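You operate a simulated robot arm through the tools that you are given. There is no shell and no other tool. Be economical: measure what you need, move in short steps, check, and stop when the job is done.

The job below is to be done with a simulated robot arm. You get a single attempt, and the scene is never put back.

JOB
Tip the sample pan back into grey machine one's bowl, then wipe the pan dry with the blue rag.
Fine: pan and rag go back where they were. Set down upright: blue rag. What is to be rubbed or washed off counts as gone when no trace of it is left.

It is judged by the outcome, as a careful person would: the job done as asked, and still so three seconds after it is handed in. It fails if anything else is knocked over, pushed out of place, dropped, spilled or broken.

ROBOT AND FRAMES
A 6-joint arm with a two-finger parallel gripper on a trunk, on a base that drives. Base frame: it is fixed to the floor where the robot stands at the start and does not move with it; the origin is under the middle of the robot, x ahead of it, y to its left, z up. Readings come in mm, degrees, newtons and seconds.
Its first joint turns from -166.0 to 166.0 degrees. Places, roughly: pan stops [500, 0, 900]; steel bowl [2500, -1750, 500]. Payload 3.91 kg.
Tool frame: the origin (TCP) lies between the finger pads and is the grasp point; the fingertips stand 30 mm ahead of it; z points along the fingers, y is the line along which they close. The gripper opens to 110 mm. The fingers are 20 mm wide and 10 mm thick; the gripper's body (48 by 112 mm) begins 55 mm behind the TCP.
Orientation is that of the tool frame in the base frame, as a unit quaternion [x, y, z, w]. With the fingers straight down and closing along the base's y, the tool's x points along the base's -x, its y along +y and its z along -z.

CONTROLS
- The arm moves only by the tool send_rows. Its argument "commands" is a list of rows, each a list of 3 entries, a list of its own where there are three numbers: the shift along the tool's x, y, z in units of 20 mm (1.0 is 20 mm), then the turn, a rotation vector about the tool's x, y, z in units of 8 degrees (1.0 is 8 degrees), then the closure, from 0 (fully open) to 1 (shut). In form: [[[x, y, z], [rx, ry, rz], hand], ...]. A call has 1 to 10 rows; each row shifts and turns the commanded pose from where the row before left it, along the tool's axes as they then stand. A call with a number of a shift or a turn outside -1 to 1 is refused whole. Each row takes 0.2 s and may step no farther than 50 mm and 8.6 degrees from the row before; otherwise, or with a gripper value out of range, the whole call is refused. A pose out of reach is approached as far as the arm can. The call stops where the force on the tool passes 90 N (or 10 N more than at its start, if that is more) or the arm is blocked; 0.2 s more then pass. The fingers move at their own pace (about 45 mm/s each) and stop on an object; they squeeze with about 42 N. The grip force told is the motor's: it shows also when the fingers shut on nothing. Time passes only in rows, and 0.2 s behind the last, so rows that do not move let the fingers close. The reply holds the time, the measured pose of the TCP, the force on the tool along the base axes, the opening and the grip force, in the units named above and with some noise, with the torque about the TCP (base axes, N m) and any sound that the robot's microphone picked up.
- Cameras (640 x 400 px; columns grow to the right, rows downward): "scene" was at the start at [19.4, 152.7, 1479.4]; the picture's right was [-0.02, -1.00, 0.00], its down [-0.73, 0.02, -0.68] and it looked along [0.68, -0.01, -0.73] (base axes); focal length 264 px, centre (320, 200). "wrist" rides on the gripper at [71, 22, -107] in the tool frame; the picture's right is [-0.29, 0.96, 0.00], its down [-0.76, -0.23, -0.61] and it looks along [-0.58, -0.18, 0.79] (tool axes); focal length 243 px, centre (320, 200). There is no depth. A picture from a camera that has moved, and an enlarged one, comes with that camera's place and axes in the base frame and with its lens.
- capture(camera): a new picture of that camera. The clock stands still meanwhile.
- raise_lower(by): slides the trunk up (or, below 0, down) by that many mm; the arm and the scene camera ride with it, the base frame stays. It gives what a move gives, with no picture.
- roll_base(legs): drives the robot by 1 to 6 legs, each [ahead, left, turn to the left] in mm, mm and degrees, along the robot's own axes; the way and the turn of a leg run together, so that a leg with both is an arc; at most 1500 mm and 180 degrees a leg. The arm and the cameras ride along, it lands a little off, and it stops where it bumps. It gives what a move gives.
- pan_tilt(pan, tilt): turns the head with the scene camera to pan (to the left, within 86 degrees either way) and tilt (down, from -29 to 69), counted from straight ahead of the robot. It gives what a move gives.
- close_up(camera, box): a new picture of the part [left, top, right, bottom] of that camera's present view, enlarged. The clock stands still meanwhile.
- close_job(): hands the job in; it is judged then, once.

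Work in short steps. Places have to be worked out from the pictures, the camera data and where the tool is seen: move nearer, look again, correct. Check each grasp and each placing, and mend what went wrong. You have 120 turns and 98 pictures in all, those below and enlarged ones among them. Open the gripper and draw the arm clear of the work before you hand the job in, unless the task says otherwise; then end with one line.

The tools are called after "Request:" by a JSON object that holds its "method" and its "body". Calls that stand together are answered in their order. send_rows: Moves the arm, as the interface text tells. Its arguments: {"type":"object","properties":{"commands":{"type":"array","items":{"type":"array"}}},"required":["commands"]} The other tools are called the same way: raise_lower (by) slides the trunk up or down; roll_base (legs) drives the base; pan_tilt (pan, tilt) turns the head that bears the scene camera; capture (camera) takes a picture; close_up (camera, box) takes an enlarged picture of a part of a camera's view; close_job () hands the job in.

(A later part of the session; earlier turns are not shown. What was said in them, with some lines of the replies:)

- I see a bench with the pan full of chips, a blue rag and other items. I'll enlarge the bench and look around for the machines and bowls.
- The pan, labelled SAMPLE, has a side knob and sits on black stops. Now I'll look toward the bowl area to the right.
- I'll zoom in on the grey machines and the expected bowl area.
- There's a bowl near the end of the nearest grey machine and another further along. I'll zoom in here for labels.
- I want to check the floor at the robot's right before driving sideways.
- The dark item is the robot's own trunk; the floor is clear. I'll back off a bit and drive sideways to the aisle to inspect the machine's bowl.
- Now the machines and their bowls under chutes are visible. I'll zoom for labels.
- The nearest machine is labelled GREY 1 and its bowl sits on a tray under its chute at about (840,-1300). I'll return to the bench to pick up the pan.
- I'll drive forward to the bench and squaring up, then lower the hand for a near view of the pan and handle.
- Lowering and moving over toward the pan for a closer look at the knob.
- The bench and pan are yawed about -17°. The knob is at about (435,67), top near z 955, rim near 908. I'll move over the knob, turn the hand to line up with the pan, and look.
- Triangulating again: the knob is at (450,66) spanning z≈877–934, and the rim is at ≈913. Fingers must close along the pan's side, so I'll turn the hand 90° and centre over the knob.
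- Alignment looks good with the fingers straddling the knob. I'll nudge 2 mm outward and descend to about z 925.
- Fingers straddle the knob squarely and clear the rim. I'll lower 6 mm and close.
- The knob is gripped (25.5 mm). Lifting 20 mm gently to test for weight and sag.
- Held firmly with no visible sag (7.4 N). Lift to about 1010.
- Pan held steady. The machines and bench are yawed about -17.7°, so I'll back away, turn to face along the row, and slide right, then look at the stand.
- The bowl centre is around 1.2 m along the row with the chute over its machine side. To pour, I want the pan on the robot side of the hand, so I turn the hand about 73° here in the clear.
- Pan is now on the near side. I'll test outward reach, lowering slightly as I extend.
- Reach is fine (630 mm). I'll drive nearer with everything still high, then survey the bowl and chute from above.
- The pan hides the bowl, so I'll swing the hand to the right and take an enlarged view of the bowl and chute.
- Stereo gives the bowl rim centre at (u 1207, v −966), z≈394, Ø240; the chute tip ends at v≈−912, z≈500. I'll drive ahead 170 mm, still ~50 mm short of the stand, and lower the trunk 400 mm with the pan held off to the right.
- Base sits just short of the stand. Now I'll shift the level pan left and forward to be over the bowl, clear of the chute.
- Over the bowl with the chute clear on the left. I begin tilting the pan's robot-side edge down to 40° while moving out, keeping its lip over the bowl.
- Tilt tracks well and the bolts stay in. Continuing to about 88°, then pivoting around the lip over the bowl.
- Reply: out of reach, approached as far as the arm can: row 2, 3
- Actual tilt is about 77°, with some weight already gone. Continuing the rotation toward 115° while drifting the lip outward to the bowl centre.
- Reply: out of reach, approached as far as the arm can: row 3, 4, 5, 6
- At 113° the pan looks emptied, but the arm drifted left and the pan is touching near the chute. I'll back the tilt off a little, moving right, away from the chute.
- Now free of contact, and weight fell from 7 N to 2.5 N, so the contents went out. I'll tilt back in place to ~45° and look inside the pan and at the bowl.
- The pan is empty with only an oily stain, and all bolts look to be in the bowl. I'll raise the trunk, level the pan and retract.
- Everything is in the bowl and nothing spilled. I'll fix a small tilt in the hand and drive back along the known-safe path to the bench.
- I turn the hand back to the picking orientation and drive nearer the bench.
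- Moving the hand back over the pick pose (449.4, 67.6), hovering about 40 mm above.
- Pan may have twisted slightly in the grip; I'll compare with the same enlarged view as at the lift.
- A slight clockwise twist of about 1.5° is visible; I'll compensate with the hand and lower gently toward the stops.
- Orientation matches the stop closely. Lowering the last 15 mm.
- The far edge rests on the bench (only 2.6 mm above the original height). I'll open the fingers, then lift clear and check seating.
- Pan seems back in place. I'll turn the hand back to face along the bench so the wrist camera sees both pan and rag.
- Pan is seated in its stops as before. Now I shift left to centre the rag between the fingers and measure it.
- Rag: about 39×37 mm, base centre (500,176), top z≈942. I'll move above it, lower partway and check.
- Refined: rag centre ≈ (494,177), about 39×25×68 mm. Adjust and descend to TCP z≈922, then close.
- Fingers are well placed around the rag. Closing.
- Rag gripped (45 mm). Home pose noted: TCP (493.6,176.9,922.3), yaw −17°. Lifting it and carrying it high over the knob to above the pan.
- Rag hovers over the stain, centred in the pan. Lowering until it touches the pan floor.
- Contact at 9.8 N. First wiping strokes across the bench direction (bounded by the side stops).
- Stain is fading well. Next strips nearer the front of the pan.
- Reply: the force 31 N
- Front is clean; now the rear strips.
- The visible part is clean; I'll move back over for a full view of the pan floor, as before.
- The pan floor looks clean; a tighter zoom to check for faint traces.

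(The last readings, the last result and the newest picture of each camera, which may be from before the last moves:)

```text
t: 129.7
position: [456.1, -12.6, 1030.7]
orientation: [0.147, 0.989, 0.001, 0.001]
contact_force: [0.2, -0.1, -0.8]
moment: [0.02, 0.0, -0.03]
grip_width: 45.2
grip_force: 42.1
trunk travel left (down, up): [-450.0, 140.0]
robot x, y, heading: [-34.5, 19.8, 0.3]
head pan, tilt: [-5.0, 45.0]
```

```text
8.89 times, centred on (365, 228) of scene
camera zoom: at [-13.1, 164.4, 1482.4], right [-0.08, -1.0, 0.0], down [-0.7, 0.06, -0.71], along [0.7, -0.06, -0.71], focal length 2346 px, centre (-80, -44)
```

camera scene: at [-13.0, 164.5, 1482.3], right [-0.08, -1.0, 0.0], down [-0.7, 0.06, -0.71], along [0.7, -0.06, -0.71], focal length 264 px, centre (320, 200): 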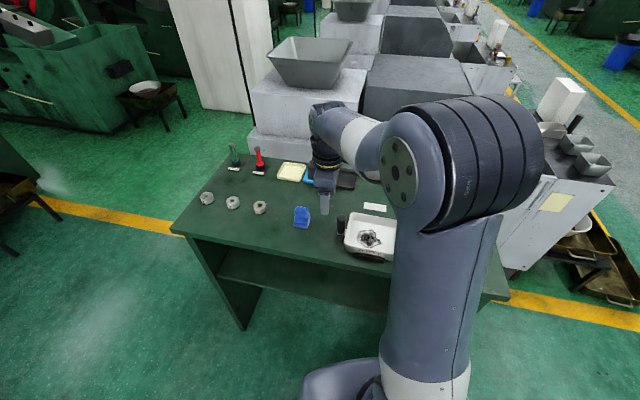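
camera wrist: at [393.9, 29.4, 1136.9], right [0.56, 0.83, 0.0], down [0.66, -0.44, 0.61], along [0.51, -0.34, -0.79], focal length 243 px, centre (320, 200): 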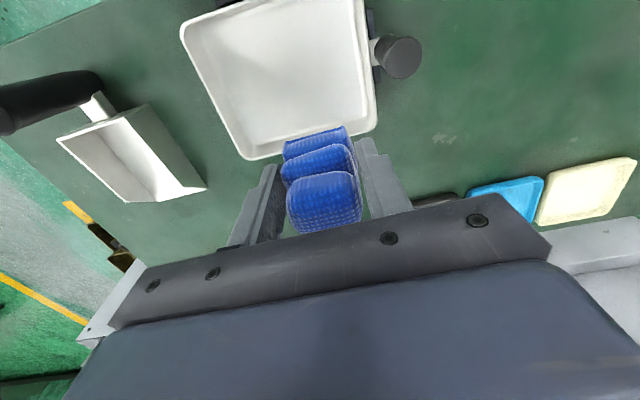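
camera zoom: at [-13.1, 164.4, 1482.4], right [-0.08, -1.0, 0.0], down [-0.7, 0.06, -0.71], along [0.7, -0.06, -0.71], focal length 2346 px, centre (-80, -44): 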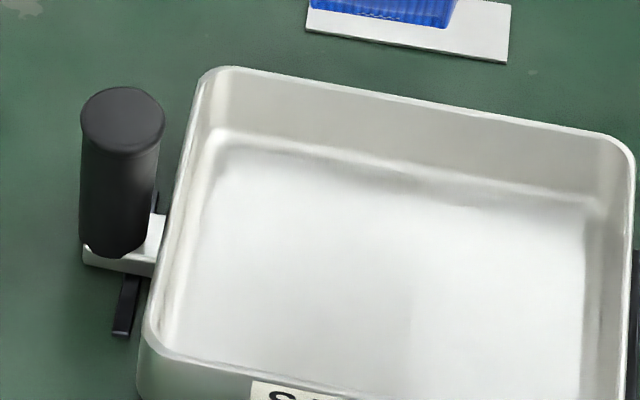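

No trace visible. For certainty I'll do one light rear pass with real contact, since the previous rear strokes barely touched.

Request:
{"method": "send_rows", "body": {"commands": [[[0.25, -0.4, 1], [0, 0, 0], 1], [[0, 0, 1], [0, 0, 0], 1], [[0, 0, 1], [0, 0, 0], 1], [[0, 0, 1], [0, 0, 0], 1], [[0, 0, 1], [0, 0, 0], 1], [[0, 0, 0.15], [0, 0, 0], 1], [[0, 0, 0.1], [0, 0, 0], 1], [[0, 0, 0.05], [0, 0, 0], 1]]}}

```text
t: 131.5
position: [449.3, -16.6, 925.7]
orientation: [0.148, 0.989, 0.002, 0.003]
contact_force: [1.3, 0.2, 11.9]
moment: [0.33, -0.09, -0.02]
grip_width: 45.4
grip_force: 41.6
trunk travel left (down, up): [-450.0, 140.0]
robot x, y, heading: [-34.0, 14.7, 0.5]
head pan, tilt: [-5.0, 45.0]
```

Request:
{"method": "send_rows", "body": {"commands": [[[0, 0.5, 0], [0, 0, 0], 1], [[0, -0.7, 0], [0, 0, 0], 1], [[0, -0.8, 0], [0, 0, 0], 1], [[0.7, 0, 0], [0, 0, 0], 1], [[0, 0.8, 0], [0, 0, 0], 1], [[0, 0.7, 0], [0, 0, 0], 1], [[0, -0.5, -0.3], [0, 0, 0], 1], [[0, 0, -1], [0, 0, 0], 1], [[0, 0, -1], [0, 0, 0], 1], [[0, 0, -1], [0, 0, 0], 1]]}}

Request:
{"method": "send_rows", "body": {"commands": [[[-0.5, 0, -1], [0, 0, 0], 1], [[-0.5, 0, -1], [0, 0, 0], 1], [[-0.5, 0, 0], [0, 0, 0], 1], [[0, 0, 0], [0, 0, 0], 1]]}}

Request:
{"method": "close_up", "body": {"camera": "scene", "box": [310, 180, 410, 260]}}

```text
t: 133.7
position: [436.2, -12.6, 990.9]
orientation: [0.148, 0.989, 0.001, 0.002]
contact_force: [-0.3, 0.7, -0.9]
moment: [0.0, 0.02, -0.02]
grip_width: 45.3
grip_force: 42.0
trunk travel left (down, up): [-450.0, 140.0]
robot x, y, heading: [-33.6, 19.6, 0.3]
head pan, tilt: [-5.0, 45.0]
```

```text
t: 134.7
position: [464.2, -20.9, 1031.0]
orientation: [0.148, 0.989, 0.001, 0.002]
contact_force: [0.7, 0.7, -1.2]
moment: [-0.01, -0.01, 0.04]
grip_width: 45.2
grip_force: 42.4
trunk travel left (down, up): [-450.0, 140.0]
robot x, y, heading: [-33.0, 18.6, 0.6]
head pan, tilt: [-5.0, 45.0]
```

```text
5.00 times, centred on (360, 220) of scene
camera zoom: at [-12.8, 164.4, 1482.3], right [-0.08, -1.0, 0.0], down [-0.7, 0.06, -0.71], along [0.7, -0.06, -0.71], focal length 1320 px, centre (120, 100)
```

zoom: 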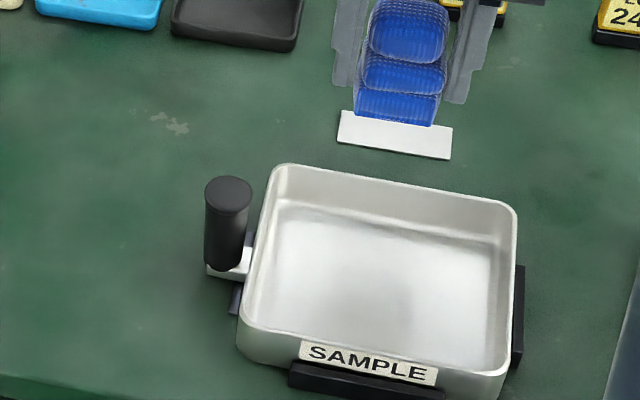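

Pan is spotless and still within its stops. Now carrying the rag back above its original spot.

Request:
{"method": "send_rows", "body": {"commands": [[[0.147, 0.99, 0], [0, 0, 0], 1], [[0.147, 0.99, 0], [0, 0, 0], 1], [[0.147, 0.99, 0], [0, 0, 0], 1], [[0.147, 0.99, 0], [0, 0, 0], 1], [[0.147, 0.99, 0], [0, 0, 0], 1], [[0.147, 0.99, 0], [0, 0, 0], 1], [[0.147, 0.99, 0], [0, 0, 0], 1], [[0.147, 0.99, 0], [0, 0, 0], 1], [[0.147, 0.99, 0], [0, 0, 0], 1], [[0.147, 0.99, 0], [0, 0, 0], 1]]}}

Request:
{"method": "send_rows", "body": {"commands": [[[0, 0, 1], [0, 0, 0], 1], [[0, 0, 1], [0, 0, 0], 1], [[0, 0, 1], [0, 0, 0], 1], [[0, 0, 1], [0, 0, 0], 1], [[0, 0, 0.9], [0, 0, 0], 1], [[0, 0, 0], [0, 0, 0], 1]]}}

Request:
{"method": "close_up", "body": {"camera": "scene", "box": [270, 170, 350, 240]}}

```text
t: 136.9
position: [494.7, 174.7, 1031.4]
orientation: [0.147, 0.989, 0.0, 0.001]
contact_force: [0.0, 0.6, -0.8]
moment: [-0.02, -0.02, 0.01]
grip_width: 45.4
grip_force: 42.0
trunk travel left (down, up): [-450.0, 140.0]
robot x, y, heading: [-33.1, 17.1, 0.4]
head pan, tilt: [-5.0, 45.0]
```

```text
t: 138.3
position: [492.7, 176.6, 932.2]
orientation: [0.147, 0.989, 0.0, 0.002]
contact_force: [-0.5, 0.1, -0.9]
moment: [-0.02, -0.01, 0.02]
grip_width: 45.1
grip_force: 41.8
trunk travel left (down, up): [-450.0, 140.0]
robot x, y, heading: [-33.9, 18.3, 0.5]
head pan, tilt: [-5.0, 45.0]
```

```text
5.71 times, centred on (310, 205) of scene
camera zoom: at [-12.8, 164.5, 1482.3], right [-0.08, -1.0, 0.0], down [-0.7, 0.06, -0.71], along [0.7, -0.06, -0.71], focal length 1508 px, centre (377, 171)
```

zoom: 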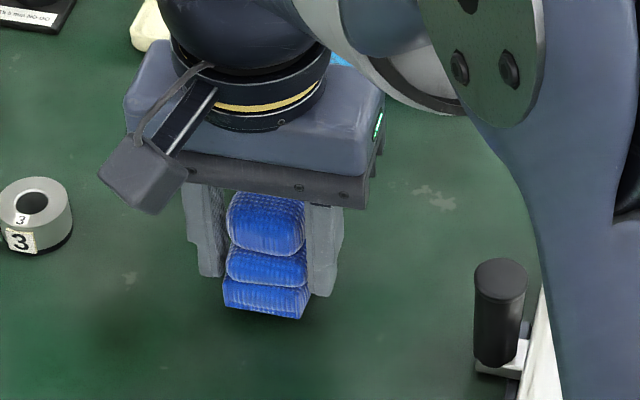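

Right over its spot. Lowering to contact, gently.

Request:
{"method": "send_rows", "body": {"commands": [[[0, 0, 0.25], [0, 0, 0], 1], [[0, 0, 0.15], [0, 0, 0], 1], [[0, 0, 0.05], [0, 0, 0], 1], [[0, 0, 0], [0, 0, 0], 1]]}}

```text
t: 139.3
position: [494.2, 176.0, 923.6]
orientation: [0.147, 0.989, 0.001, 0.002]
contact_force: [1.0, 0.4, 0.4]
moment: [0.01, 0.03, -0.03]
grip_width: 45.2
grip_force: 42.2
trunk travel left (down, up): [-450.0, 140.0]
robot x, y, heading: [-32.4, 17.2, 0.2]
head pan, tilt: [-5.0, 45.0]
```

Request:
{"method": "send_rows", "body": {"commands": [[[0, 0, 0.06], [0, 0, 0], 1], [[0, 0, 0.05], [0, 0, 0], 1], [[0, 0, 0], [0, 0, 0], 1]]}}

```text
t: 140.1
position: [494.0, 175.4, 922.2]
orientation: [0.148, 0.989, 0.001, 0.002]
contact_force: [0.0, -0.2, -1.0]
moment: [-0.01, 0.03, -0.02]
grip_width: 45.3
grip_force: 41.8
trunk travel left (down, up): [-450.0, 140.0]
robot x, y, heading: [-31.2, 15.1, 0.1]
head pan, tilt: [-5.0, 45.0]
```

Not yet touching; a bit further.

Request:
{"method": "send_rows", "body": {"commands": [[[0, 0, 0.05], [0, 0, 0], 1], [[0, 0, 0.05], [0, 0, 0], 1], [[0, 0, 0], [0, 0, 0], 1]]}}

```text
t: 140.9
position: [493.7, 174.6, 921.4]
orientation: [0.148, 0.989, 0.003, 0.003]
contact_force: [-0.4, -3.2, 17.1]
moment: [0.32, -0.01, -0.05]
grip_width: 45.6
grip_force: 42.1
trunk travel left (down, up): [-450.0, 140.0]
robot x, y, heading: [-32.5, 14.2, 0.2]
head pan, tilt: [-5.0, 45.0]
```

Firm contact with the bench. Easing up 0.6 mm, opening the fingers moderately, then rising straight.

Request:
{"method": "send_rows", "body": {"commands": [[[0, 0.03, -0.04], [0, 0, 0], 1], [[0, 0, 0], [0, 0, 0], 0.55], [[0, 0, 0], [0, 0, 0], 0.4], [[0, 0, 0], [0, 0, 0], 0.3], [[0, 0, 0], [0, 0, 0], 0.3], [[0, 0, -1], [0, 0, 0], 0.3], [[0, 0, -1], [0, 0, 0], 0.3], [[0, 0, -1], [0, 0, 0], 0.3], [[0, 0, -1], [0, 0, 0], 0.3], [[0, 0, -1], [0, 0, 0], 0.3]]}}

Request:
{"method": "close_up", "body": {"camera": "scene", "box": [270, 170, 350, 240]}}

```text
t: 143.1
position: [495.3, 175.6, 1019.4]
orientation: [0.148, 0.989, 0.0, 0.002]
contact_force: [-0.3, -0.6, 0.3]
moment: [-0.02, 0.02, -0.03]
grip_width: 77.1
grip_force: 0.0
trunk travel left (down, up): [-450.0, 140.0]
robot x, y, heading: [-34.0, 19.9, 0.3]
head pan, tilt: [-5.0, 45.0]
```

```text
5.71 times, centred on (310, 205) of scene
camera zoom: at [-12.9, 164.5, 1482.3], right [-0.08, -1.0, 0.0], down [-0.7, 0.06, -0.71], along [0.7, -0.06, -0.71], focal length 1508 px, centre (377, 171)
```

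zoom: 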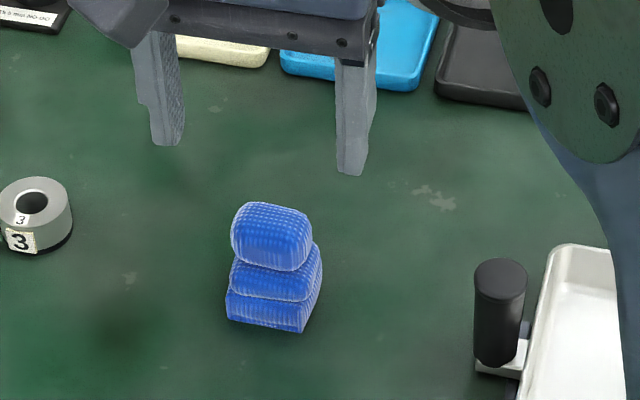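

The rag stands upright within ~2 mm of where it was. I'll raise and retract the arm and take a last look.

Request:
{"method": "send_rows", "body": {"commands": [[[0.5, 0, -1], [0, 0, 0], 0], [[0.5, 0, -1], [0, 0, 0], 0], [[1, 0, -1], [0, 0, 0], 0], [[1, 0, -1], [0, 0, 0], 0], [[1, 0, -1], [0, 0, 0], 0], [[1, 0, -1], [0, 0, 0], 0], [[1, 0, -1], [0, 0, 0], 0]]}}

Request:
{"method": "roll_base", "body": {"legs": [[-100, 0, 0]]}}

Request:
{"method": "capture", "body": {"camera": "wrist"}}

Request:
{"method": "close_up", "body": {"camera": "scene", "box": [180, 80, 440, 240]}}

```text
t: 144.7
position: [380.3, 210.7, 1158.7]
orientation: [0.148, 0.989, 0.001, 0.002]
contact_force: [0.8, 0.9, -0.2]
moment: [0.02, 0.02, -0.01]
grip_width: 110.0
grip_force: 0.0
trunk travel left (down, up): [-450.0, 140.0]
robot x, y, heading: [-32.2, 15.9, 0.4]
head pan, tilt: [-5.0, 45.0]
```

```text
t: 145.8
position: [281.5, 209.6, 1158.3]
orientation: [0.148, 0.989, 0.001, 0.001]
contact_force: [0.8, 0.0, 0.0]
moment: [0.01, 0.0, -0.01]
grip_width: 109.9
grip_force: 0.1
trunk travel left (down, up): [-450.0, 140.0]
robot x, y, heading: [-129.2, 16.5, 0.5]
head pan, tilt: [-5.0, 45.0]
```

```text
26 pictures are left
camera wrist: at [218.7, 251.4, 1265.4], right [0.56, 0.83, 0.0], down [0.66, -0.44, 0.61], along [0.51, -0.34, -0.79], focal length 243 px, centre (320, 200)
```

wrist: 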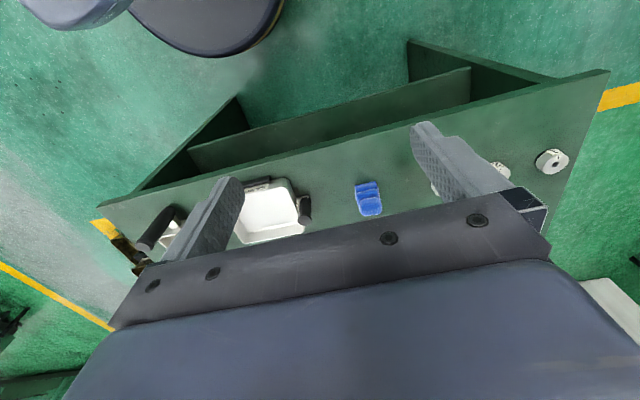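

```text
2.46 times, centred on (310, 160) of scene
camera zoom: at [-111.3, 163.9, 1482.4], right [-0.08, -1.0, 0.0], down [-0.7, 0.06, -0.71], along [0.7, -0.06, -0.71], focal length 650 px, centre (345, 298)
```

zoom: 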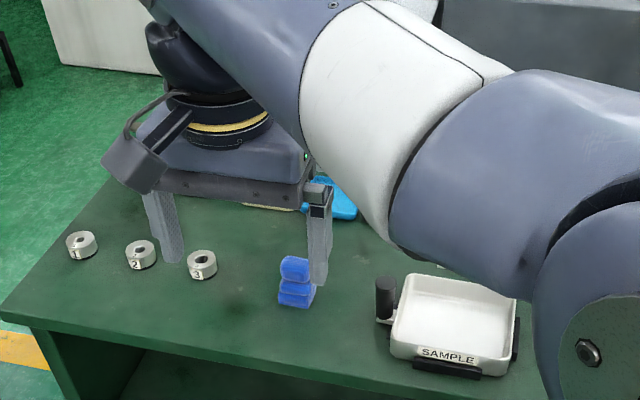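

The pan is empty and clean in its stops, the rag is upright in its place, and the arm is clear with the gripper open. Handing in.

Request:
{"method": "close_job", "body": {}}

```text
The job is handed in.
```

I tipped the sample pan into the Grey 1 machine's bowl, wiped it clean with the blue rag, and returned the pan to its stops and the rag upright to its spot, each within about 3 mm of where it started; while tipping, the pan briefly touched the machine's chute, but no spill or shift showed in the pictures afterward.
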